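You operate a simulated robot arm through the tools that you are given. There is no shell and no other tool.

You are at the controls of a simulated robot arm. One attempt, no reset.

Task
Zip the blue storage bag and pump it flat.
Fine: the pump goes back and the valve cap ends shut. Set down upright: green pump.

The check looks at the end state, three seconds after you hand in, the way a careful person would. Anything else that was tipped, shoved, dropped, spilled or broken makes it a failure. A push-on lid holds only when it is set on centred and level and pressed home; a screw cap is set on level and turned clockwise until tight.

Robot
A 6-joint arm with a three-finger gripper, fixed in place. Base frame: the origin is on the floor under the middle of its stand, x ahead of it, y to its left, z up; the work surface is at about z = 620. Lengths are in mm, angles in degrees, forces in N, time in s.
It reaches about 1213 mm from its shoulder. Its first joint turns from -166.0 to 166.0 degrees. Payload 4.89 kg.
The tool frame sits at the grasp point between the pads (the TCP): z along the fingers, y along the line on which they close. The tips reach 30 mm beyond it. The gripper opens to 164 mm; its body begins 125 mm behind the TCP.
Orientation is that of the tool frame in the base frame, as [roll, pitch, yaw] about the fixed x, y, z axes, in that order (R = Rz(yaw) Ry(pitch) Rx(roll)). With the fingers straight down and closing along the base's y, the tool's x points along the base's -x, its y along +y and its z along -z.

Tools
- The arm moves only by the tool nudge_tool. Its argument "plan" is a list of rows, each a list of 7 numbers: the shift along the tool's x, y, z in units of 150 mm (1.0 is 150 mm), then the turn, a rotation vector about the tool's x, y, z in units of 180 degrees (1.0 is 180 degrees), then the finger opening in mm, from 0 to 164. In form: [[tx, ty, tz, wx, wy, wz, fingers], ...]. A call has 1 to 20 rows; each row is the pose to reach, as a shift and turn from the pose commanded when the call began, along the tool's axes at that moment. A call with a number of a shift or a turn outside -1 to 1 is refused whole. Rows are played at 5 a second. More than 50 mm and 8.6 degrees between two rows, or a gripper value outside its range, and nothing of the call is played. Where a pose cannot be reached the arm comes as near as it can. A force on the tool above 40 N (or 10 N above the force at the start of the call, whichever is more), or a blocked arm, ends the call early, and 0.2 s more pass. Each finger travels about 108 mm/s and halts on what it meets, pressing with about 37 N; the grip force reading is that of the motor and also rises with nothing between the fingers. The clock runs only during rows and for 0.2 s after the last one: add rows that repeat a pose to give the fingers time. The reply holds the time, the measured pose of the TCP, the force on the tool along the base axes, the opening and the grip force, in the units named above and with some noise, with the torque about the TCP (base axes, N m) and any sound that the robot's microphone picked up.
- Cameras (640 x 400 px; columns grow to the right, rows downward): "scene" is fixed at [401.1, 498.7, 1294.3]; the picture's right is [-0.29, -0.96, 0.00], its down [-0.72, 0.22, -0.65] and it looks along [0.63, -0.19, -0.76] (base axes); focal length 265 px, centre (320, 200). "wrist" rides on the gripper at [76, -2, -152] in the tool frame; the picture's right is [0.02, 1.00, 0.00], its down [-0.88, 0.02, -0.47] and it looks along [-0.47, 0.01, 0.88] (tool axes); focal length 247 px, centre (320, 200). There is no depth. A picture from a camera that has moved, and an enlarged one, comes with that camera's place and axes in the base frame and with its lens.
- camera(camera): a new picture of that camera. No time passes.
- move_column(by): moves the trunk up (or, below 0, down) by that many mm; the arm rides with it, the base frame stays. It gives what a move gives, with no picture.
- close_up(camera, box): a new picture of the part [left, top, right, bottom] of that camera's present view, enlarged. No time passes.
- finish_job(): hands the job in; it is judged then, once.

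Places have to be worked out from the pictures, the camera data and where the tool is seen. Open the gripper and draw the arm clear of the work before you hand the job in, unless the task says otherwise.

The tools are called after "Emit:" by a JSON object that holds its "op" and its "data". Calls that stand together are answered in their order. nudge_tool: Moves the arm, as the interface text tells. Its arguments: {"type":"object","properties":{"plan":{"type":"array"}},"required":["plan"]} The other tools are called the same way: move_column (by) moves the trunk up or down; camera (camera) takes a picture; close_up (camera, box) takes an enlarged picture of a part of a camera's view; finish_job () hands the job in.

At the start:

```text
clock: 0.0
ee_pos: [573.8, 334.4, 1088.6]
orientation: [-179.9, 0.0, -179.9]
contact_force: [-0.1, -0.5, -0.3]
torque: [0.02, -0.04, -0.01]
opening: 164.1
grip_force: 0.2
trunk travel left (down, up): [-175.0, 215.0]
```

scene: 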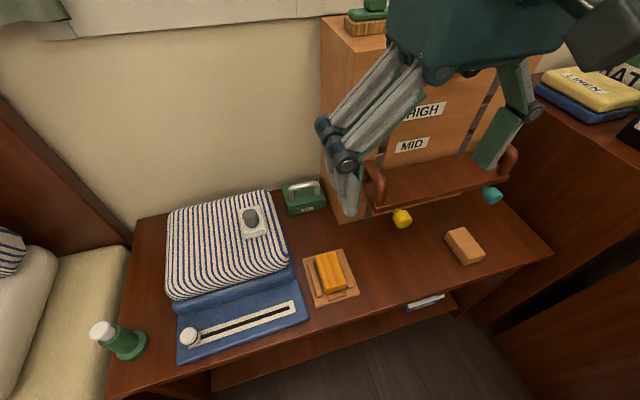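
wrist: 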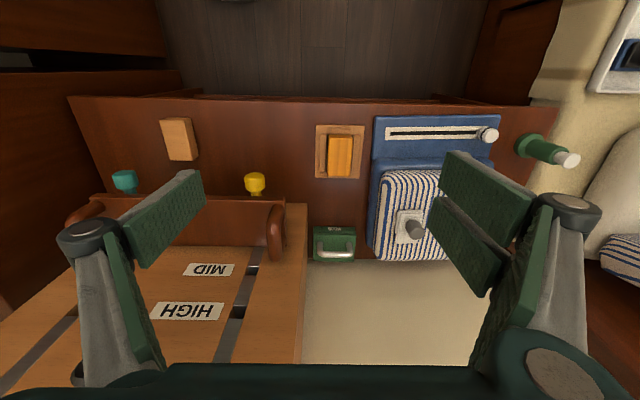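

I begin by looking closely at the bag, the slider, the valve and the pump before moving anything.

Emit:
{"op": "close_up", "data": {"camera": "scene", "box": [80, 170, 320, 370]}}

Emit:
{"op": "close_up", "data": {"camera": "wrist", "box": [300, 90, 600, 280]}}

Emit:
{"op": "close_up", "data": {"camera": "scene", "box": [220, 150, 420, 310]}}

```text
2.00 times, centred on (200, 270) of scene
camera zoom: at [401.1, 498.7, 1294.3], right [-0.29, -0.96, 0.0], down [-0.72, 0.22, -0.65], along [0.63, -0.19, -0.76], focal length 530 px, centre (560, 60)
```

zoom: 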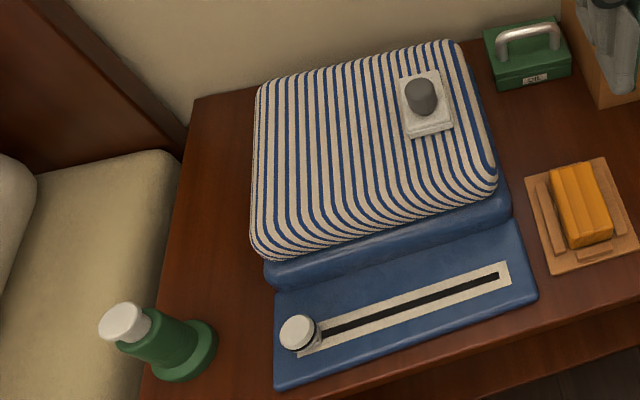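

```text
2.11 times, centred on (450, 185) of wrist
camera zoom: at [499.1, 333.1, 1242.7], right [-0.02, 1.0, 0.0], down [0.88, 0.02, 0.47], along [0.47, 0.01, -0.88], focal length 520 px, centre (46, 232)
```

zoom: 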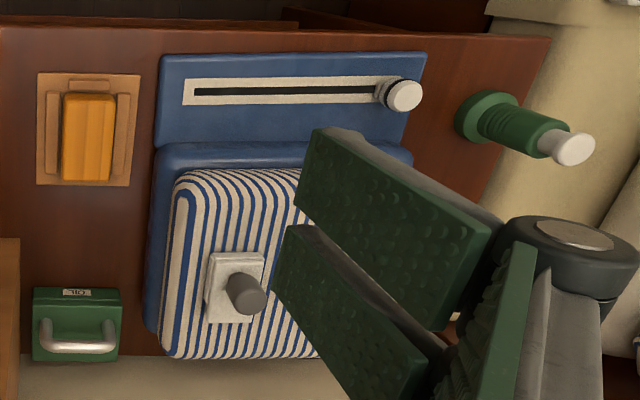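

```text
2.50 times, centred on (320, 230) of scene
camera zoom: at [401.1, 498.7, 1294.3], right [-0.29, -0.96, 0.0], down [-0.72, 0.22, -0.65], along [0.63, -0.19, -0.76], focal length 663 px, centre (320, 125)
```

zoom: 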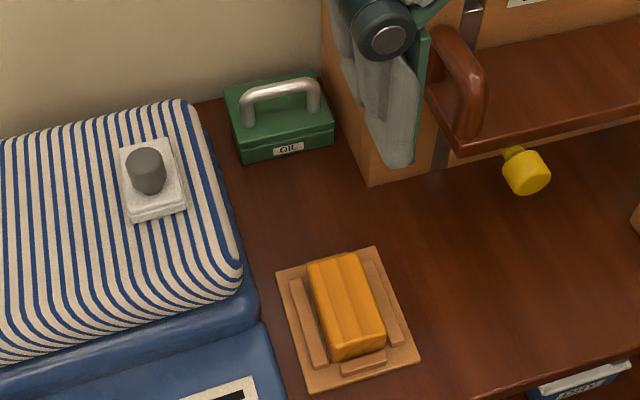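

The bag lies at roughly x 620–870, y 500–760. The slider knob is near (625, 719, 683), the grey valve cap near (800, 546, 804), and the pump at about (658, 858) with its top near z 757. I move the arm left at height so the wrist camera can see them better.

Emit:
{"op": "nudge_tool", "data": {"plan": [[0, 0.25, 0, 0, 0, 0, 164], [0, 0.5, 0, 0, 0, 0, 164], [0, 0.75, 0, 0, 0, 0, 164], [0, 1.0, 0, 0, 0, 0, 164]]}}

```text
clock: 1.0
ee_pos: [574.9, 484.9, 1089.9]
orientation: [-180.0, 0.0, -180.0]
contact_force: [-0.1, -0.5, 0.7]
torque: [0.19, 0.0, 0.0]
opening: 163.8
grip_force: 0.1
trunk travel left (down, up): [-175.0, 215.0]
```

The move went as commanded and I am at y≈485. I continue left by another 115 mm and then take a wrist picture.

Emit:
{"op": "nudge_tool", "data": {"plan": [[0, 0.25, 0, 0, 0, 0, 164], [0, 0.5, 0, 0, 0, 0, 164], [0, 0.77, 0, 0, 0, 0, 164], [0, 0.77, 0, 0, 0, 0, 164]]}}

Emit:
{"op": "camera", "data": {"camera": "wrist"}}

Emit:
{"op": "camera", "data": {"camera": "scene"}}

```text
clock: 2.0
ee_pos: [575.7, 601.6, 1088.7]
orientation: [-180.0, 0.0, -180.0]
contact_force: [-0.2, 0.4, 0.2]
torque: [-0.11, 0.02, 0.01]
opening: 163.9
grip_force: 0.0
trunk travel left (down, up): [-175.0, 215.0]
```

```text
taken
camera wrist: at [500.1, 600.5, 1241.6], right [-0.02, 1.0, 0.0], down [0.88, 0.02, 0.47], along [0.47, 0.01, -0.88], focal length 247 px, centre (320, 200)
```

wrist: 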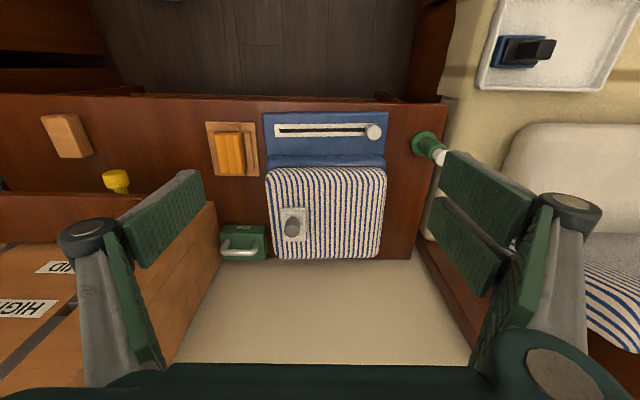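

```text
taken
```

scene: 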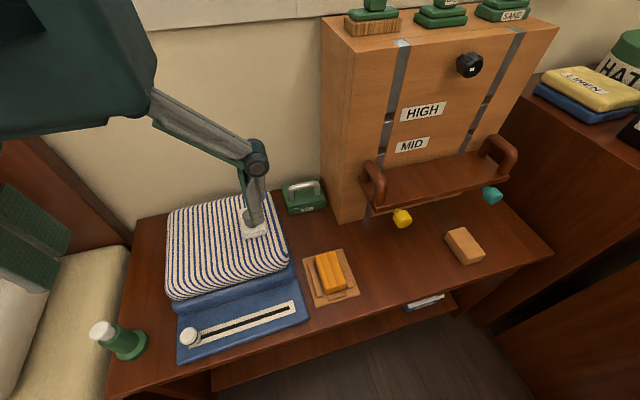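

The wrist camera now sees the whole bag. I enlarge the zip, the valve and the pump.

Emit:
{"op": "close_up", "data": {"camera": "wrist", "box": [250, 100, 400, 200]}}

Emit:
{"op": "close_up", "data": {"camera": "wrist", "box": [255, 180, 345, 240]}}

Emit:
{"op": "close_up", "data": {"camera": "wrist", "box": [380, 110, 470, 170]}}

Emit:
{"op": "close_up", "data": {"camera": "wrist", "box": [470, 0, 640, 110]}}

Emit:
{"op": "close_up", "data": {"camera": "scene", "box": [80, 300, 180, 370]}}

Emit:
{"op": "close_up", "data": {"camera": "scene", "box": [160, 280, 320, 380]}}

```text
4.00 times, centred on (325, 150) of wrist
camera zoom: at [500.1, 600.5, 1241.6], right [-0.02, 1.0, 0.0], down [0.88, 0.02, 0.47], along [0.47, 0.01, -0.88], focal length 988 px, centre (300, 400)
```

zoom: 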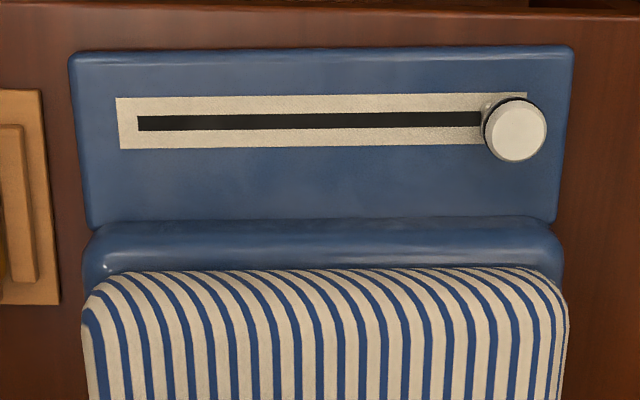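

```text
6.67 times, centred on (300, 210) of wrist
camera zoom: at [500.1, 600.5, 1241.6], right [-0.02, 1.0, 0.0], down [0.88, 0.02, 0.47], along [0.47, 0.01, -0.88], focal length 1646 px, centre (453, 133)
```

zoom: 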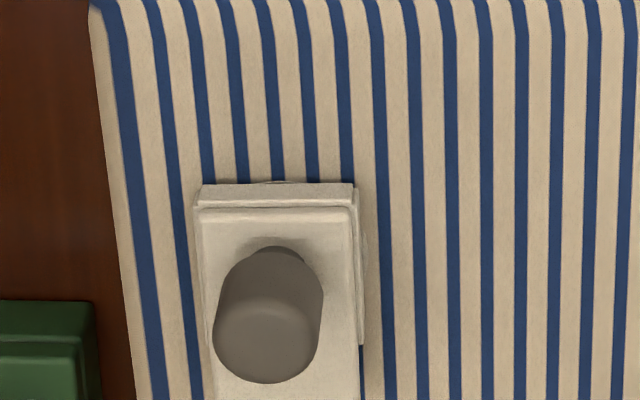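

```text
6.67 times, centred on (425, 140) of wrist
camera zoom: at [500.1, 600.5, 1241.6], right [-0.02, 1.0, 0.0], down [0.88, 0.02, 0.47], along [0.47, 0.01, -0.88], focal length 1646 px, centre (-380, 600)
```

zoom: 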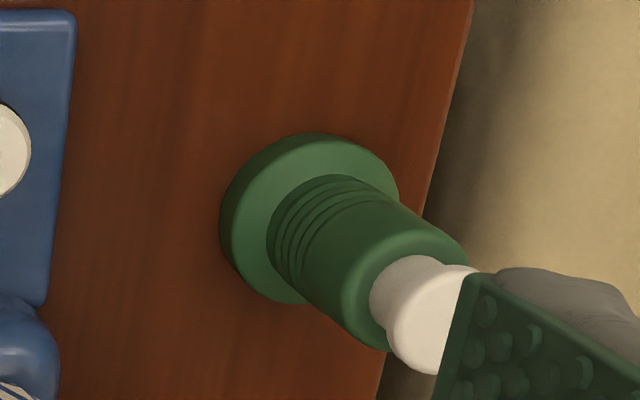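

```text
3.64 times, centred on (555, 55) of wrist
camera zoom: at [500.1, 600.5, 1241.6], right [-0.02, 1.0, 0.0], down [0.88, 0.02, 0.47], along [0.47, 0.01, -0.88], focal length 898 px, centre (-534, 727)
```

zoom: 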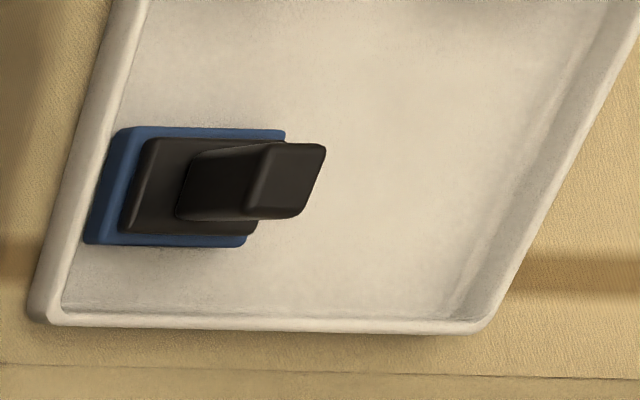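

```text
5.71 times, centred on (130, 335) of scene
camera zoom: at [401.1, 498.7, 1294.3], right [-0.29, -0.96, 0.0], down [-0.72, 0.22, -0.65], along [0.63, -0.19, -0.76], focal length 1515 px, centre (1406, -571)
```

zoom: 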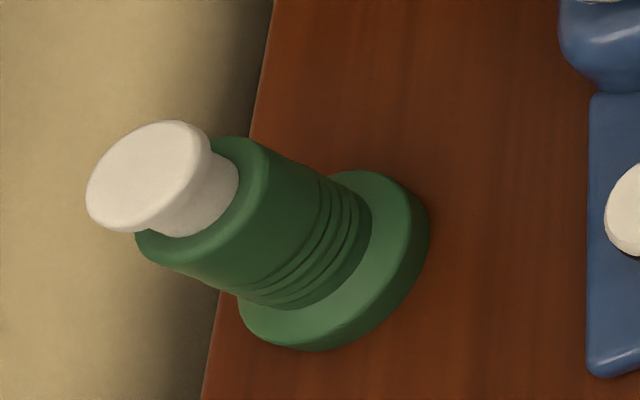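

```text
4.00 times, centred on (240, 330) of scene
camera zoom: at [401.1, 498.7, 1294.3], right [-0.29, -0.96, 0.0], down [-0.72, 0.22, -0.65], along [0.63, -0.19, -0.76], focal length 1061 px, centre (640, -320)
```

zoom: 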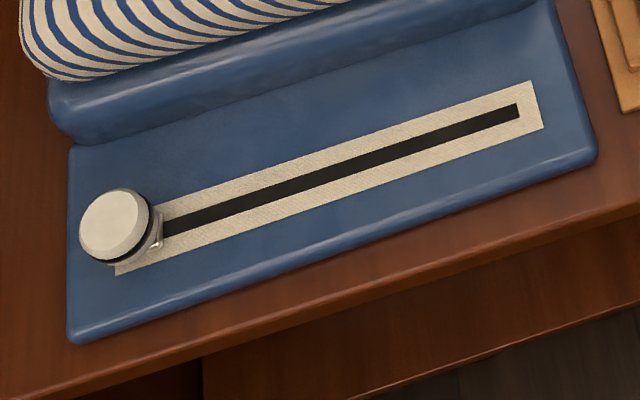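

The slider knob sits at the left end of the zip track, and the open slot runs to the right of it. The valve is a white block with a grey knob on it, so I move in closer to see how its cap works.

Emit:
{"op": "nudge_tool", "data": {"plan": [[-0.193, -0.075, 0.172, 0, 0, 0, 164], [-0.387, -0.149, 0.344, 0, 0, 0, 164], [-0.58, -0.224, 0.516, 0, 0, 0, 164], [-0.774, -0.298, 0.688, 0, 0, 0, 164], [-0.967, -0.373, 0.86, 0, 0, 0, 164], [-0.967, -0.373, 0.86, 0, 0, 0, 164]]}}

Emit:
{"op": "camera", "data": {"camera": "wrist"}}

Emit:
{"op": "close_up", "data": {"camera": "wrist", "box": [240, 140, 400, 240]}}

```text
clock: 3.4
ee_pos: [719.0, 545.0, 957.2]
orientation: [180.0, 0.0, 180.0]
contact_force: [0.5, 0.2, -0.7]
torque: [-0.02, 0.02, 0.01]
opening: 163.9
grip_force: 0.0
trunk travel left (down, up): [-175.0, 215.0]
```

```text
taken
camera wrist: at [644.3, 543.4, 1111.5], right [-0.02, 1.0, 0.0], down [0.88, 0.02, 0.47], along [0.47, 0.01, -0.88], focal length 247 px, centre (320, 200)
```

wrist: 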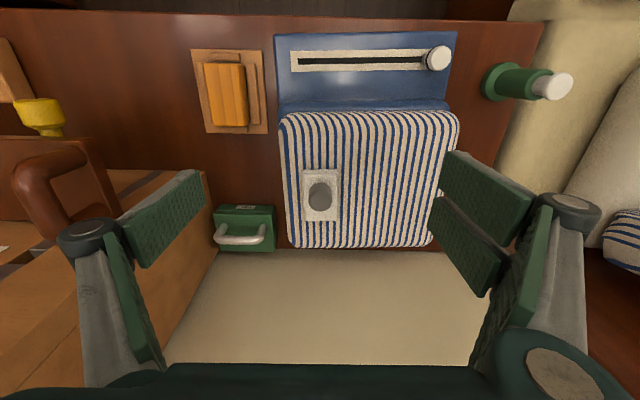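

```text
4.00 times, centred on (320, 190) of wrist
camera zoom: at [644.3, 543.4, 1111.5], right [-0.02, 1.0, 0.0], down [0.88, 0.02, 0.47], along [0.47, 0.01, -0.88], focal length 988 px, centre (320, 240)
```

zoom: 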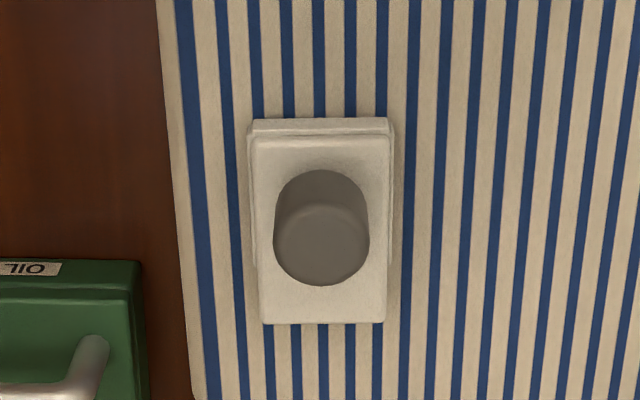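

I take a tight scene-camera view of the valve to see the lid from another side.

Emit:
{"op": "close_up", "data": {"camera": "scene", "box": [220, 190, 300, 250]}}

Emit:
{"op": "camera", "data": {"camera": "scene"}}

```text
6.67 times, centred on (260, 220) of scene
camera zoom: at [401.1, 498.7, 1294.3], right [-0.29, -0.96, 0.0], down [-0.72, 0.22, -0.65], along [0.63, -0.19, -0.76], focal length 1768 px, centre (720, 67)
```

zoom: 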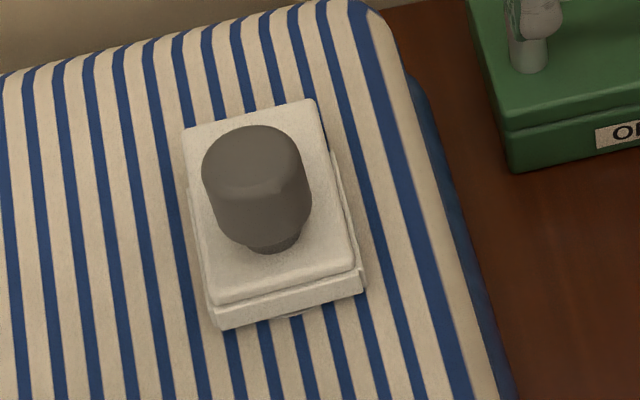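

```text
taken
```

scene: 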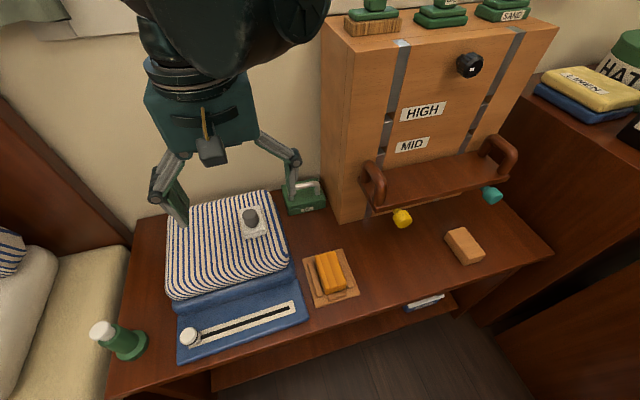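

The lid looks like a white plate with lips along its sides and a mushroom-shaped knob. I want a lower, more grazing view before deciding how it opens, so I tilt the gripper forward and back off.

Emit:
{"op": "nudge_tool", "data": {"plan": [[0.12, 0, 0.14, 0, -0.0444, 0, 164], [0.24, 0, 0.28, 0, -0.0889, 0, 164], [0.36, 0, 0.42, 0, -0.1333, 0, 164], [0.48, 0, 0.56, 0, -0.1778, 0, 164], [0.6, 0, 0.67, 0, -0.2222, 0, 164], [0.6, 0, 0.67, 0, -0.2222, 0, 164]]}}

Emit:
{"op": "camera", "data": {"camera": "wrist"}}

Emit:
{"op": "close_up", "data": {"camera": "wrist", "box": [260, 160, 380, 235]}}

```text
clock: 4.8
ee_pos: [628.6, 544.7, 859.4]
orientation: [-180.0, 40.2, -179.8]
contact_force: [0.5, -0.7, -0.2]
torque: [-0.02, 0.02, -0.02]
opening: 163.6
grip_force: 0.1
trunk travel left (down, up): [-175.0, 215.0]
```

```text
taken
camera wrist: at [473.9, 543.1, 927.4], right [-0.02, 1.0, -0.01], down [0.37, 0.02, 0.93], along [0.93, 0.01, -0.37], focal length 247 px, centre (320, 200)
```

wrist: 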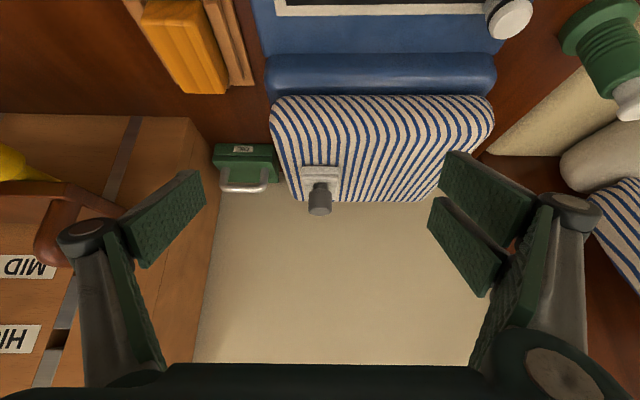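

```text
5.33 times, centred on (320, 198) of wrist
camera zoom: at [473.9, 543.1, 927.4], right [-0.02, 1.0, -0.01], down [0.37, 0.02, 0.93], along [0.93, 0.01, -0.37], focal length 1317 px, centre (320, 213)
```

zoom: 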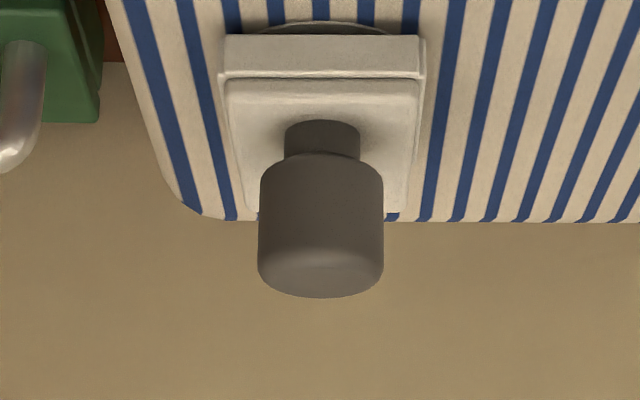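

From this angle the cap shows as a plate in a low U-shaped tray, with side lips and a front bar, carrying a necked knob about 30 mm wide. I do the zip first, so I bring the gripper back to vertical and move it over the slider.

Emit:
{"op": "nudge_tool", "data": {"plan": [[0, 0.2, 0, 0, 0.0446, 0, 164], [0, 0.4, 0, 0, 0.0893, 0, 164], [0, 0.6, 0, 0, 0.134, 0, 164], [0, 0.8, 0, 0, 0.1786, 0, 164], [0, 1.0, 0, 0, 0.2233, 0, 164], [0, 1.0, 0, 0, 0.2233, 0, 164]]}}

Emit:
{"op": "camera", "data": {"camera": "wrist"}}

Emit:
{"op": "camera", "data": {"camera": "scene"}}

```text
clock: 6.2
ee_pos: [629.9, 695.0, 859.0]
orientation: [-179.9, -0.3, -180.0]
contact_force: [-0.2, 0.0, -0.4]
torque: [-0.04, 0.02, -0.01]
opening: 163.8
grip_force: 0.1
trunk travel left (down, up): [-175.0, 215.0]
```

```text
taken
camera wrist: at [555.8, 693.2, 1014.1], right [-0.02, 1.0, 0.0], down [0.88, 0.02, 0.47], along [0.47, 0.01, -0.88], focal length 247 px, centre (320, 200)
```

wrist: 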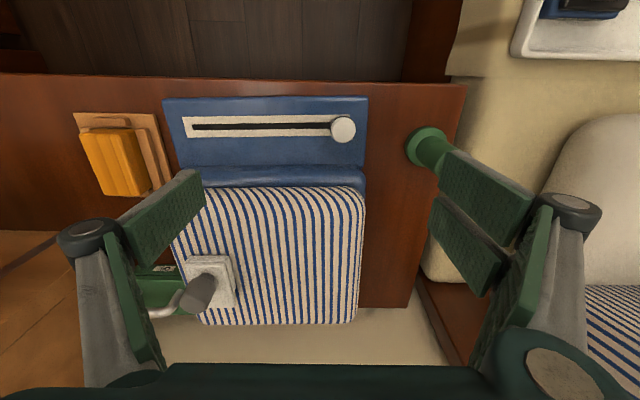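

```text
taken
```

scene: 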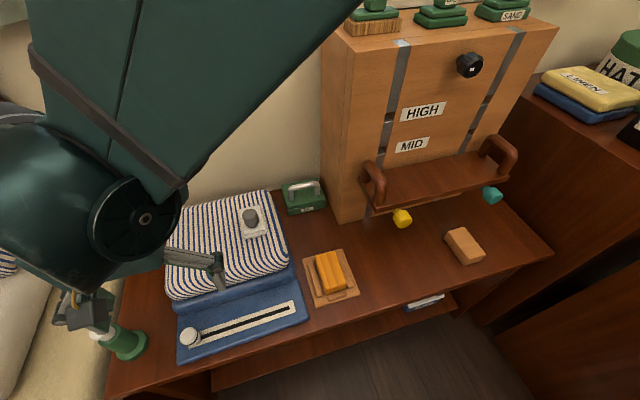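

I enlarge the slider to locate it and its track precisely from this nearer position.

Emit:
{"op": "close_up", "data": {"camera": "wrist", "box": [290, 90, 390, 160]}}

Emit:
{"op": "close_up", "data": {"camera": "wrist", "box": [160, 90, 260, 160]}}

Emit:
{"op": "close_up", "data": {"camera": "wrist", "box": [390, 110, 490, 180]}}

```text
5.71 times, centred on (340, 125) of wrist
camera zoom: at [555.8, 693.2, 1014.1], right [-0.02, 1.0, 0.0], down [0.88, 0.02, 0.47], along [0.47, 0.01, -0.88], focal length 1411 px, centre (206, 629)
```

zoom: 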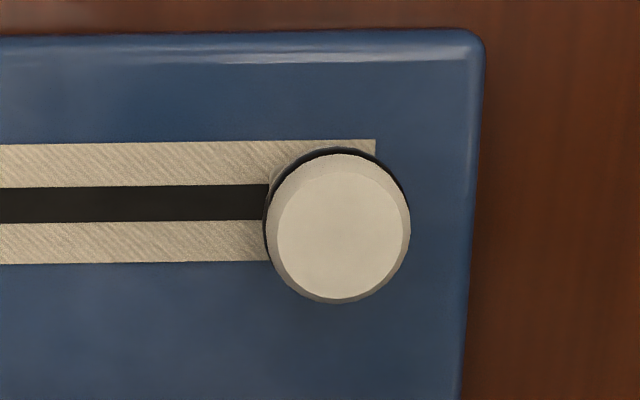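

```text
5.71 times, centred on (210, 125) of wrist
camera zoom: at [555.8, 693.2, 1014.1], right [-0.02, 1.0, 0.0], down [0.88, 0.02, 0.47], along [0.47, 0.01, -0.88], focal length 1411 px, centre (949, 629)
```

zoom: 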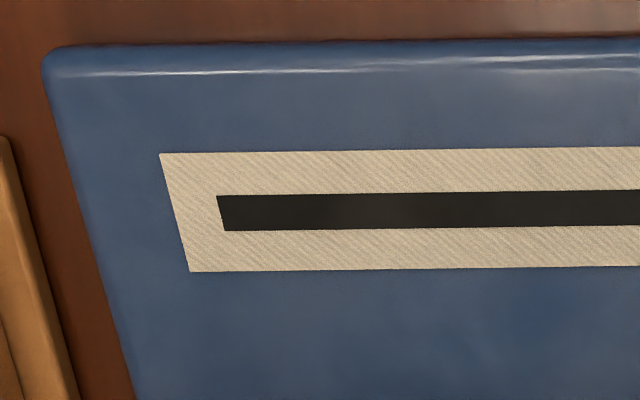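

```text
5.71 times, centred on (440, 145) of wrist
camera zoom: at [555.8, 693.2, 1014.1], right [-0.02, 1.0, 0.0], down [0.88, 0.02, 0.47], along [0.47, 0.01, -0.88], focal length 1411 px, centre (-366, 514)
```

zoom: 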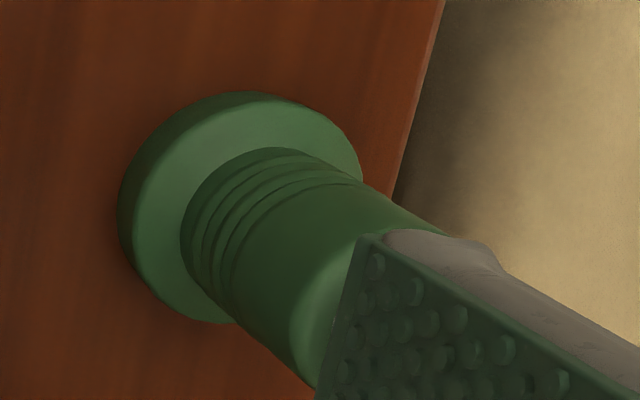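

The slider knob measures about 34 mm across with its centre near (627, 726). The gripper's +y knuckles would come close to the pump at (658, 857), so I narrow the fingers while high up and move over the slider to check clearance.

Emit:
{"op": "nudge_tool", "data": {"plan": [[0.0, 0.1, 0.13, 0, -0.0017, 0, 120], [0.02, 0.207, 0.26, 0, -0.0017, 0, 90], [0.02, 0.207, 0.393, 0, -0.0017, 0, 76], [0.02, 0.207, 0.393, 0, -0.0017, 0, 76], [0.02, 0.207, 0.393, 0, -0.0017, 0, 76]]}}

Emit:
{"op": "camera", "data": {"camera": "wrist"}}

Emit:
{"op": "camera", "data": {"camera": "scene"}}

```text
clock: 7.4
ee_pos: [627.8, 723.5, 799.7]
orientation: [179.9, 0.2, -180.0]
contact_force: [-0.2, 0.9, 0.2]
torque: [-0.05, 0.03, 0.03]
opening: 75.8
grip_force: 0.1
trunk travel left (down, up): [-175.0, 215.0]
```

```text
taken
camera wrist: at [552.3, 722.9, 952.9], right [-0.02, 1.0, 0.0], down [0.88, 0.02, 0.47], along [0.47, 0.01, -0.88], focal length 247 px, centre (320, 200)
```

wrist: 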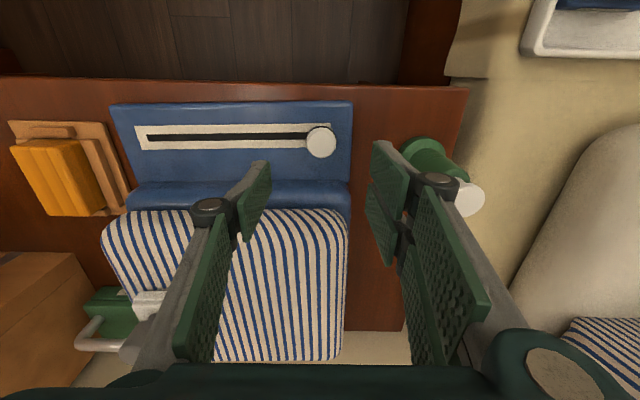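

```text
taken
```

scene: 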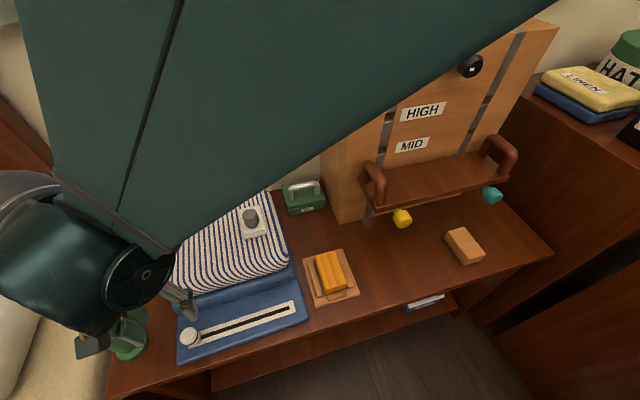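

The knob sits midway between the fingers, and the pump is clear of the right knuckle. I descend to TCP z≈690, so the tips will be near z 660 beside the knob.

Emit:
{"op": "nudge_tool", "data": {"plan": [[0.0, 0.013, 0.2, 0, 0, 0, 76], [0.0, 0.013, 0.4, 0, 0, 0, 76], [0.0, 0.013, 0.6, 0, 0, 0, 76], [0.0, 0.013, 0.733, 0, 0, 0, 76], [0.0, 0.013, 0.733, 0, 0, 0, 76]]}}

Emit:
{"op": "camera", "data": {"camera": "wrist"}}

Emit:
{"op": "close_up", "data": {"camera": "scene", "box": [80, 240, 320, 390]}}

```text
clock: 8.6
ee_pos: [624.3, 727.9, 690.1]
orientation: [-180.0, 0.1, -179.9]
contact_force: [0.2, -0.3, -0.3]
torque: [-0.03, -0.01, -0.02]
opening: 75.9
grip_force: 0.0
trunk travel left (down, up): [-175.0, 215.0]
```

```text
taken
camera wrist: at [550.0, 726.7, 842.7], right [-0.02, 1.0, 0.0], down [0.88, 0.02, 0.47], along [0.47, 0.01, -0.88], focal length 247 px, centre (320, 200)
```

wrist: 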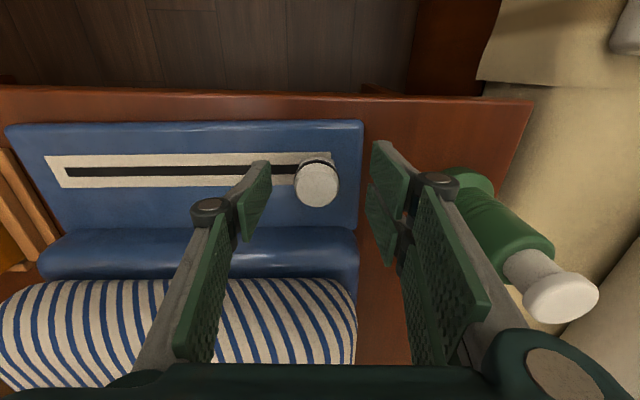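

```text
2.67 times, centred on (200, 315) of scene
camera zoom: at [401.1, 498.7, 1294.3], right [-0.29, -0.96, 0.0], down [-0.72, 0.22, -0.65], along [0.63, -0.19, -0.76], focal length 707 px, centre (640, -107)
```

zoom: 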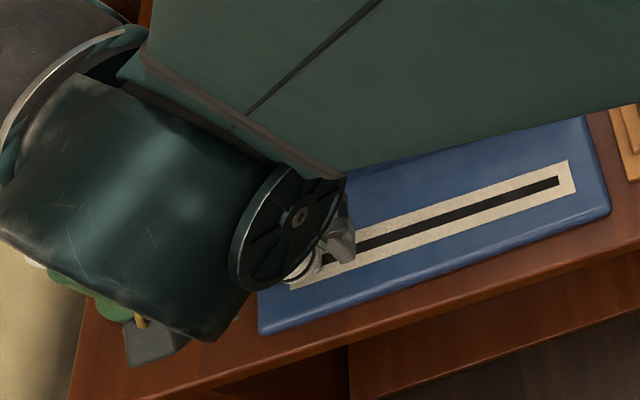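

The knob is centred between the pads. I enlarge the wrist view to judge how far the pad tips reach below the knob top.

Emit:
{"op": "close_up", "data": {"camera": "wrist", "box": [220, 120, 420, 260]}}

```text
2.86 times, centred on (320, 190) of wrist
camera zoom: at [550.0, 726.7, 842.7], right [-0.02, 1.0, 0.0], down [0.88, 0.02, 0.47], along [0.47, 0.01, -0.88], focal length 706 px, centre (320, 229)
```

zoom: 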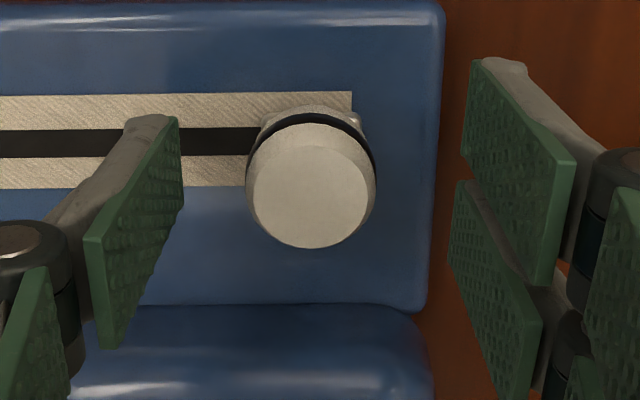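

The single pad (about 27 mm wide) faces the pair of pads, so this works as a flat parallel grip. I lower 6 mm more and close on the knob.

Emit:
{"op": "nudge_tool", "data": {"plan": [[0.0, -0.01, 0.02, 0, 0, 0, 76], [0.0, -0.01, 0.04, 0, 0, 0, 76], [0.0, -0.01, 0.04, 0, 0, 0, 50], [0.0, -0.01, 0.04, 0, 0, 0, 38], [0.0, -0.01, 0.04, 0, 0, 0, 30], [0.0, -0.01, 0.04, 0, 0, 0, 25], [0.0, -0.01, 0.04, 0, 0, 0, 25]]}}

Emit:
{"op": "close_up", "data": {"camera": "wrist", "box": [220, 120, 420, 260]}}

```text
clock: 10.2
ee_pos: [625.9, 726.6, 683.8]
orientation: [179.9, 0.1, -180.0]
contact_force: [-0.3, -5.0, 0.0]
torque: [-0.14, 0.08, -0.16]
opening: 32.1
grip_force: 36.5
trunk travel left (down, up): [-175.0, 215.0]
```

```text
2.86 times, centred on (320, 190) of wrist
camera zoom: at [550.5, 724.3, 836.8], right [-0.02, 1.0, 0.0], down [0.88, 0.02, 0.47], along [0.47, 0.01, -0.88], focal length 706 px, centre (320, 229)
```

zoom: 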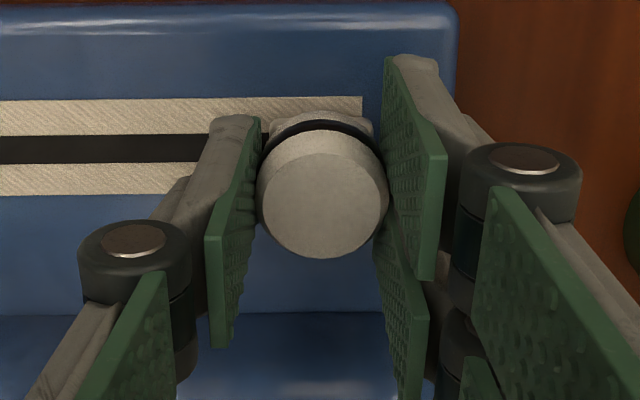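

I hold the knob at 32 mm opening. The track runs almost along −y and drifts about +x 5 mm per 150 mm, so I slide the first 150 mm along it and watch the forces.

Emit:
{"op": "nudge_tool", "data": {"plan": [[-0.0034, -0.1, 0, 0, 0, 0, 25], [-0.0068, -0.2, 0, 0, 0, 0, 25], [-0.0102, -0.3, 0, 0, 0, 0, 25], [-0.0136, -0.4, 0, 0, 0, 0, 25], [-0.017, -0.5, 0, 0, 0, 0, 25], [-0.0204, -0.6, 0, 0, 0, 0, 25], [-0.0238, -0.7, 0, 0, 0, 0, 25], [-0.0272, -0.8, 0, 0, 0, 0, 25], [-0.0306, -0.9, 0, 0, 0, 0, 25], [-0.034, -1.0, 0, 0, 0, 0, 25]]}}

Emit:
{"op": "camera", "data": {"camera": "wrist"}}

Emit:
{"op": "camera", "data": {"camera": "scene"}}

```text
clock: 12.4
ee_pos: [630.7, 576.5, 683.4]
orientation: [179.9, 0.1, 180.0]
contact_force: [2.3, 1.4, 0.3]
torque: [0.07, -0.21, -0.06]
opening: 31.7
grip_force: 37.1
trunk travel left (down, up): [-175.0, 215.0]
```

```text
taken
camera wrist: at [555.7, 575.0, 837.3], right [-0.02, 1.0, 0.0], down [0.88, 0.02, 0.47], along [0.47, 0.01, -0.88], focal length 247 px, centre (320, 200)
```

wrist: 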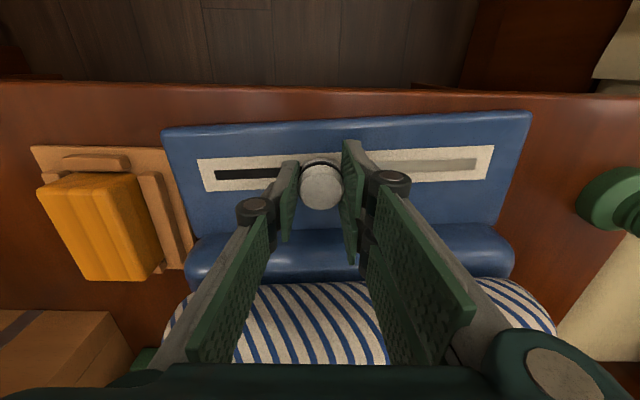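

```text
taken
```

scene: 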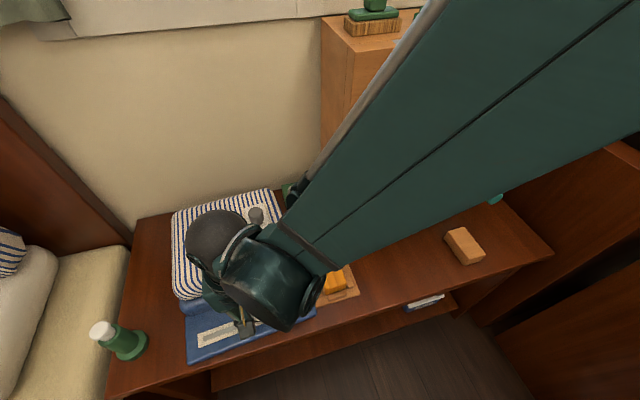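

The slot behind the slider now shows closed, and forces are small. I continue 60 mm more, adding slightly to the +x drift.

Emit:
{"op": "nudge_tool", "data": {"plan": [[-0.005, -0.08, 0, 0, 0, 0, 25], [-0.01, -0.16, 0, 0, 0, 0, 25], [-0.014, -0.24, 0, 0, 0, 0, 25], [-0.018, -0.32, 0, 0, 0, 0, 25], [-0.02, -0.38, 0, 0, 0, 0, 25], [-0.02, -0.41, 0, 0, 0, 0, 25]]}}

Emit:
{"op": "camera", "data": {"camera": "wrist"}}

```text
clock: 13.8
ee_pos: [635.1, 514.2, 684.0]
orientation: [-180.0, 0.2, 180.0]
contact_force: [2.3, 0.1, 0.2]
torque: [0.07, -0.01, -0.05]
opening: 31.9
grip_force: 36.8
trunk travel left (down, up): [-175.0, 215.0]
```

```text
taken
camera wrist: at [558.7, 513.1, 838.2], right [-0.02, 1.0, 0.0], down [0.88, 0.02, 0.47], along [0.47, 0.01, -0.88], focal length 247 px, centre (320, 200)
```

wrist: 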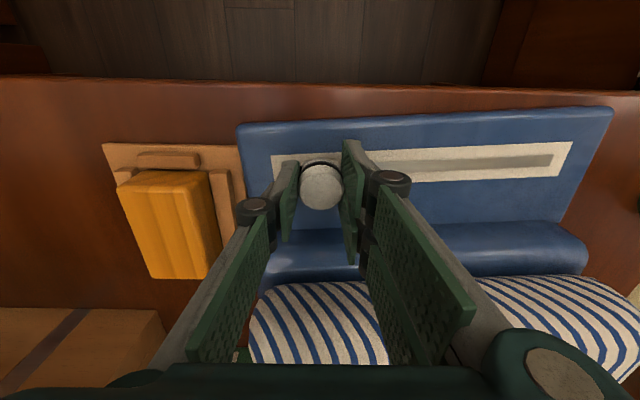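

About 7 mm of travel should remain. I creep on in 2 mm rows and check the force for the end stop.

Emit:
{"op": "nudge_tool", "data": {"plan": [[-0.0005, -0.013, 0, 0, 0, 0, 25], [-0.001, -0.026, 0, 0, 0, 0, 25], [-0.0015, -0.04, 0, 0, 0, 0, 25], [-0.0015, -0.04, 0, 0, 0, 0, 25]]}}

Emit:
{"op": "close_up", "data": {"camera": "wrist", "box": [220, 100, 400, 230]}}

```text
clock: 14.8
ee_pos: [635.1, 507.8, 684.8]
orientation: [-180.0, 0.1, 180.0]
contact_force: [-3.3, -0.7, 0.1]
torque: [-0.04, 0.06, -0.04]
opening: 31.9
grip_force: 37.0
trunk travel left (down, up): [-175.0, 215.0]
```

```text
3.08 times, centred on (310, 165) of wrist
camera zoom: at [559.3, 506.5, 837.9], right [-0.02, 1.0, 0.0], down [0.88, 0.02, 0.47], along [0.47, 0.01, -0.88], focal length 760 px, centre (351, 308)
```

zoom: 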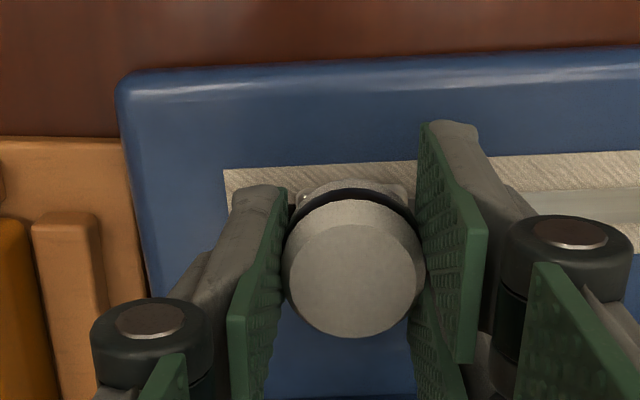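

The strip's left end now computes to y≈475, where it was ≈495, so the bag itself slid about 20 mm toward −y when the slider broke loose. It now sits just short of the wooden tray at y≈443. I look at the scene and check the bag and tray before moving on.

Emit:
{"op": "camera", "data": {"camera": "wrist"}}

Emit:
{"op": "close_up", "data": {"camera": "scene", "box": [160, 200, 400, 350]}}

Emit:
{"op": "close_up", "data": {"camera": "wrist", "box": [100, 110, 300, 290]}}

```text
taken
camera wrist: at [559.3, 506.5, 837.9], right [-0.02, 1.0, 0.0], down [0.88, 0.02, 0.47], along [0.47, 0.01, -0.88], focal length 247 px, centre (320, 200)
```

wrist: 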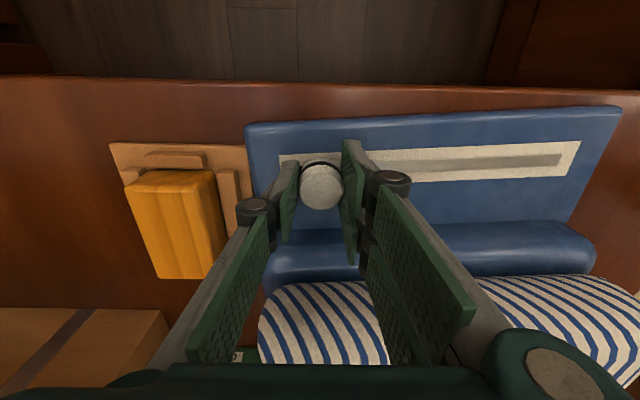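

```text
2.67 times, centred on (280, 275) of scene
camera zoom: at [401.1, 498.7, 1294.3], right [-0.29, -0.96, 0.0], down [-0.72, 0.22, -0.65], along [0.63, -0.19, -0.76], focal length 707 px, centre (427, 0)
```

zoom: 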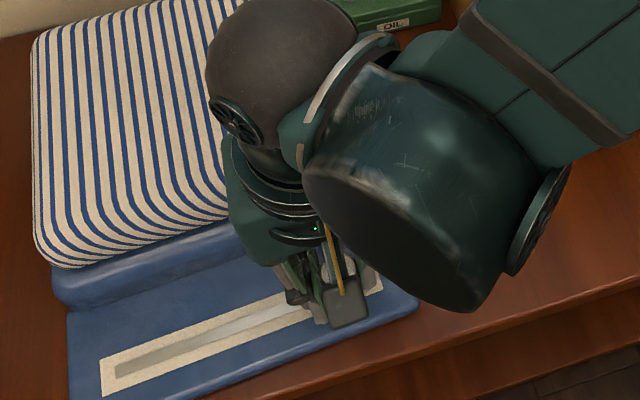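

```text
2.22 times, centred on (200, 200) of wrist
camera zoom: at [559.3, 506.5, 837.9], right [-0.02, 1.0, 0.0], down [0.88, 0.02, 0.47], along [0.47, 0.01, -0.88], focal length 549 px, centre (587, 200)
```

zoom: 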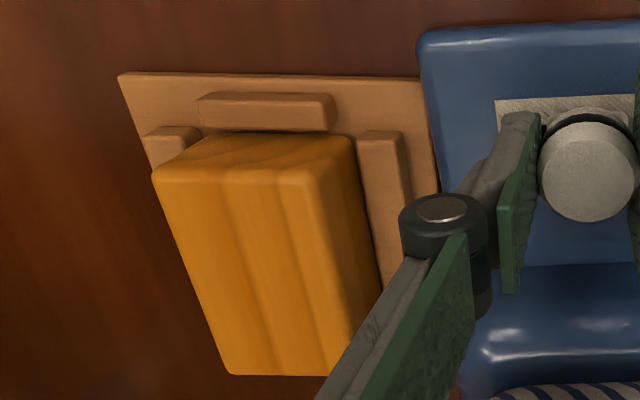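

The wooden tray has not moved (left edge still ≈326, right edge ≈443), and the bag edge is about 5 mm from it. The slider still has about 20 mm to go, so I creep very slowly with a light downward bias to pin the bag, then re-check.

Emit:
{"op": "nudge_tool", "data": {"plan": [[0, 0, 0.007, 0, 0, 0, 25], [0, -0.007, 0.01, 0, 0, 0, 25], [-0.0004, -0.014, 0.01, 0, 0, 0, 25], [-0.0008, -0.021, 0.01, 0, 0, 0, 25], [-0.0012, -0.028, 0.01, 0, 0, 0, 25], [-0.0016, -0.035, 0.01, 0, 0, 0, 25], [-0.002, -0.042, 0.01, 0, 0, 0, 25]]}}

Emit:
{"op": "close_up", "data": {"camera": "wrist", "box": [220, 100, 400, 230]}}

Emit:
{"op": "close_up", "data": {"camera": "wrist", "box": [480, 90, 640, 210]}}

```text
clock: 16.4
ee_pos: [634.0, 503.0, 684.3]
orientation: [-180.0, 0.2, -180.0]
contact_force: [13.1, 1.2, 20.6]
torque: [0.14, -0.42, -0.15]
opening: 31.6
grip_force: 37.4
trunk travel left (down, up): [-175.0, 215.0]
```

```text
3.08 times, centred on (310, 165) of wrist
camera zoom: at [559.4, 500.2, 836.9], right [-0.02, 1.0, 0.0], down [0.88, 0.02, 0.48], along [0.48, 0.01, -0.88], focal length 760 px, centre (351, 308)
```

zoom: 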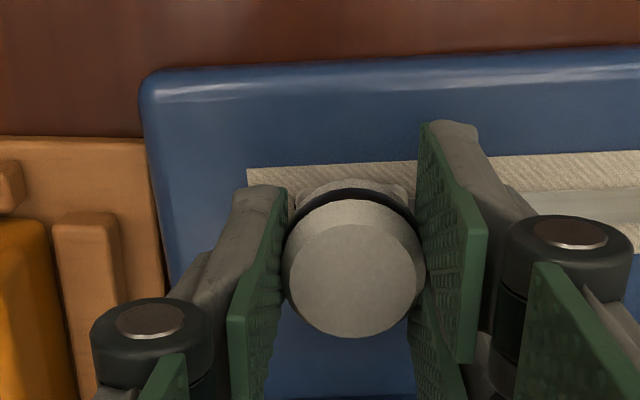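

```text
3.33 times, centred on (560, 150) of wrist
camera zoom: at [559.4, 500.2, 836.9], right [-0.02, 1.0, 0.0], down [0.88, 0.02, 0.48], along [0.48, 0.01, -0.88], focal length 823 px, centre (-480, 367)
```

zoom: 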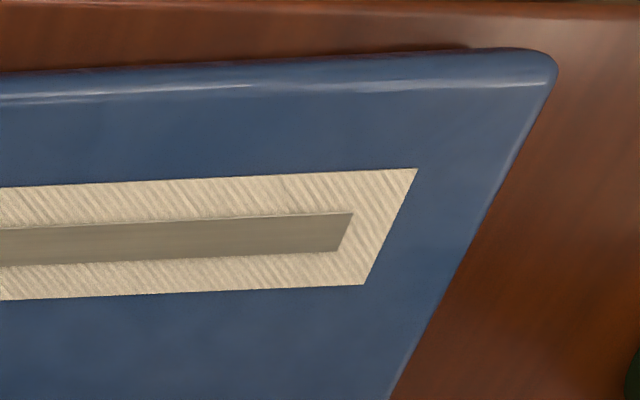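

The slider moved 6 mm relative to the bag and the bag stayed put. About 15 mm remains, so I keep creeping and ease the sideways load with a small +x correction.

Emit:
{"op": "nudge_tool", "data": {"plan": [[-0.004, -0.006, -0.001, 0, 0, 0, 25], [-0.006, -0.015, -0.002, 0, 0, 0, 25], [-0.0065, -0.024, -0.002, 0, 0, 0, 25], [-0.007, -0.033, -0.002, 0, 0, 0, 25], [-0.0075, -0.042, -0.002, 0, 0, 0, 25], [-0.008, -0.051, -0.002, 0, 0, 0, 25], [-0.0085, -0.06, -0.002, 0, 0, 0, 25], [-0.009, -0.069, -0.002, 0, 0, 0, 25]]}}

Emit:
{"op": "close_up", "data": {"camera": "wrist", "box": [220, 100, 400, 230]}}

```text
clock: 18.2
ee_pos: [637.1, 491.3, 683.9]
orientation: [-180.0, 0.0, -179.9]
contact_force: [-4.3, 0.0, 0.2]
torque: [0.07, 0.13, 0.08]
opening: 31.9
grip_force: 37.3
trunk travel left (down, up): [-175.0, 215.0]
```

```text
3.08 times, centred on (310, 165) of wrist
camera zoom: at [561.2, 489.9, 836.8], right [-0.02, 1.0, 0.0], down [0.88, 0.02, 0.48], along [0.48, 0.01, -0.88], focal length 760 px, centre (351, 308)
```

zoom: 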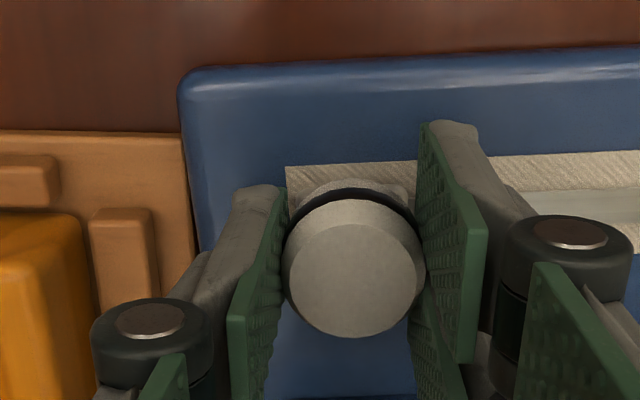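

The bag still has not moved and about 5 mm of travel is left. I creep in 1 mm rows until I feel the end stop.

Emit:
{"op": "nudge_tool", "data": {"plan": [[0, -0.007, 0, 0, 0, 0, 25], [0, -0.014, 0, 0, 0, 0, 25], [0, -0.021, 0, 0, 0, 0, 25], [0, -0.028, 0, 0, 0, 0, 25], [0, -0.033, 0, 0, 0, 0, 25]]}}

Emit:
{"op": "close_up", "data": {"camera": "wrist", "box": [220, 100, 400, 230]}}

```text
clock: 19.4
ee_pos: [635.5, 486.1, 683.3]
orientation: [179.9, 0.0, 180.0]
contact_force: [3.9, 1.1, 0.0]
torque: [0.05, -0.12, -0.08]
opening: 31.9
grip_force: 36.6
trunk travel left (down, up): [-175.0, 215.0]
```

```text
3.08 times, centred on (310, 165) of wrist
camera zoom: at [560.7, 484.4, 836.9], right [-0.02, 1.0, 0.0], down [0.88, 0.02, 0.47], along [0.47, 0.01, -0.88], focal length 760 px, centre (351, 308)
```

zoom: 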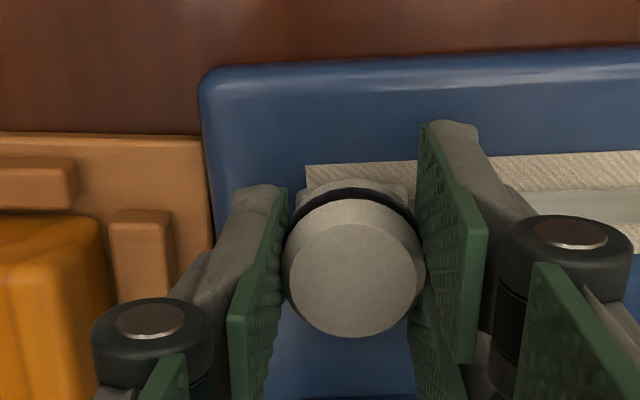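

The slider is about 12 mm from the strip end, mirroring its start, but I feel no stop yet. I nudge 3 mm further in small rows.

Emit:
{"op": "nudge_tool", "data": {"plan": [[0, -0.005, 0, 0, 0, 0, 25], [0, -0.01, 0, 0, 0, 0, 25], [0, -0.015, 0, 0, 0, 0, 25], [0, -0.02, 0, 0, 0, 0, 25]]}}

Emit:
{"op": "close_up", "data": {"camera": "wrist", "box": [220, 100, 400, 230]}}

```text
clock: 20.4
ee_pos: [635.9, 485.9, 683.9]
orientation: [179.8, 0.1, -179.9]
contact_force: [3.8, 33.7, 5.2]
torque: [1.02, -0.07, 0.0]
opening: 32.1
grip_force: 37.3
trunk travel left (down, up): [-175.0, 215.0]
```

```text
3.08 times, centred on (310, 165) of wrist
camera zoom: at [560.5, 483.7, 836.9], right [-0.02, 1.0, 0.0], down [0.88, 0.02, 0.48], along [0.47, 0.01, -0.88], focal length 760 px, centre (351, 308)
```

zoom: 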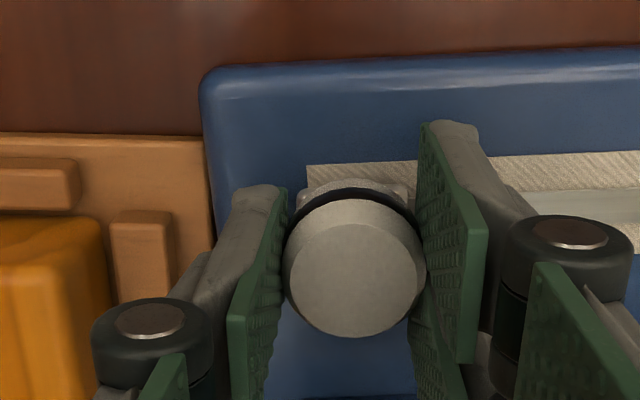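

The end stop is felt: 34 N against −y with no movement, so the zip is fully closed. I relax the push, open the fingers and lift straight up.

Emit:
{"op": "nudge_tool", "data": {"plan": [[0, 0.01, 0, 0, 0, 0, 25], [0, 0.017, 0, 0, 0, 0, 28], [0, 0.017, 0, 0, 0, 0, 50], [0, 0.017, 0, 0, 0, 0, 70], [0, 0.017, 0, 0, 0, 0, 76], [0, 0.017, -0.2, 0, 0, 0, 76], [0, 0.017, -0.5, 0, 0, 0, 76], [0, 0.017, -0.8, 0, 0, 0, 76], [0, 0.017, -1.0, 0, 0, 0, 76], [0, 0.017, -1.0, 0, 0, 0, 76]]}}

Emit:
{"op": "camera", "data": {"camera": "wrist"}}

Emit:
{"op": "camera", "data": {"camera": "scene"}}

```text
clock: 22.6
ee_pos: [634.5, 484.9, 833.5]
orientation: [180.0, 0.0, 180.0]
contact_force: [-0.7, -0.7, 0.2]
torque: [0.0, -0.07, -0.01]
opening: 75.8
grip_force: 0.1
trunk travel left (down, up): [-175.0, 215.0]
```

```text
taken
camera wrist: at [560.5, 483.6, 986.8], right [-0.02, 1.0, 0.0], down [0.88, 0.02, 0.48], along [0.47, 0.01, -0.88], focal length 247 px, centre (320, 200)
```

wrist: 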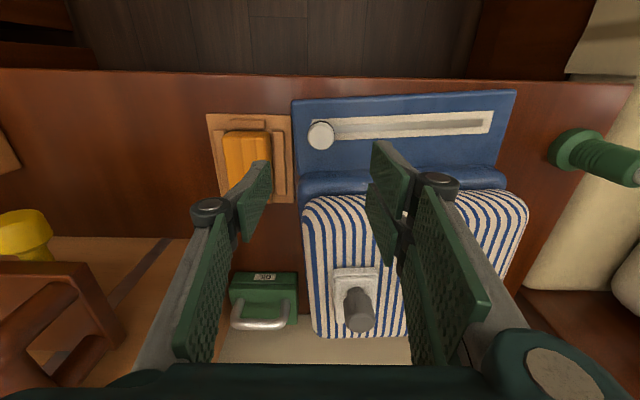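

```text
taken
```

scene: 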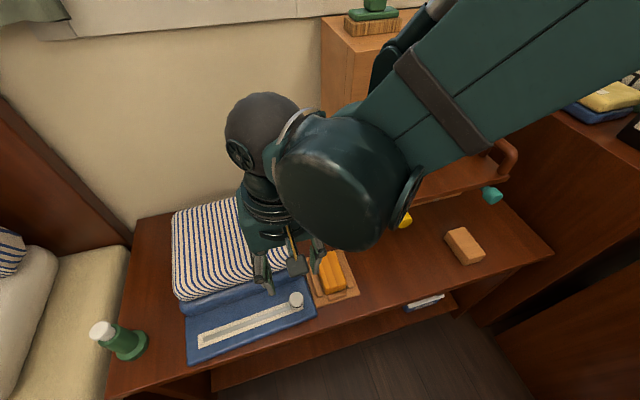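

The zip is shut with the slider at the far end. Next I inspect the valve from its +y side, so I rise, move over the left part of the bag and yaw the gripper 90° to put the wrist camera on that side.

Emit:
{"op": "nudge_tool", "data": {"plan": [[0, 0, -0.27, 0, 0, 0, 76], [0, 0, -0.54, 0, 0, 0, 76], [-0.08, 0.08, -0.54, 0, 0, 0.0417, 76], [-0.16, 0.16, -0.54, 0, 0, 0.0833, 76], [-0.25, 0.25, -0.54, 0, 0, 0.125, 76], [-0.33, 0.33, -0.54, 0, 0, 0.1667, 76], [-0.42, 0.42, -0.54, 0, 0, 0.2083, 76], [-0.5, 0.5, -0.54, 0, 0, 0.25, 76], [-0.58, 0.58, -0.54, 0, 0, 0.2917, 76], [-0.67, 0.67, -0.54, 0, 0, 0.3333, 76], [-0.75, 0.75, -0.54, 0, 0, 0.375, 76], [-0.83, 0.83, -0.54, 0, 0, 0.4167, 76], [-0.92, 0.92, -0.54, 0, 0, 0.4583, 76], [-1.0, 1.0, -0.54, 0, 0, 0.5, 76], [-1.0, 1.0, -0.54, 0, 0, 0.5, 76]]}}

Emit:
{"op": "camera", "data": {"camera": "wrist"}}

Emit:
{"op": "camera", "data": {"camera": "scene"}}

```text
clock: 25.8
ee_pos: [786.3, 635.2, 916.0]
orientation: [179.8, 0.1, 90.0]
contact_force: [0.4, 0.2, -0.6]
torque: [0.0, 0.03, -0.02]
opening: 75.8
grip_force: 0.0
trunk travel left (down, up): [-175.0, 215.0]
```

```text
taken
camera wrist: at [785.6, 711.2, 1068.9], right [1.0, 0.02, 0.0], down [0.02, -0.88, 0.47], along [0.01, -0.47, -0.88], focal length 247 px, centre (320, 200)
```

wrist: 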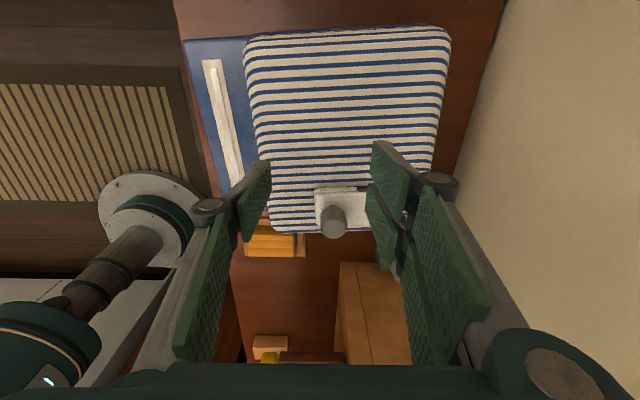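

```text
taken
```

scene: 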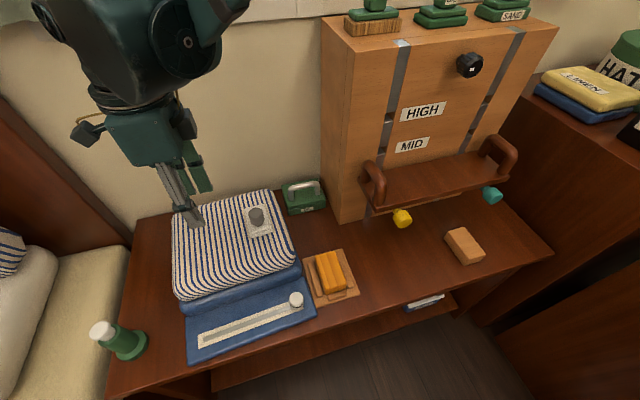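

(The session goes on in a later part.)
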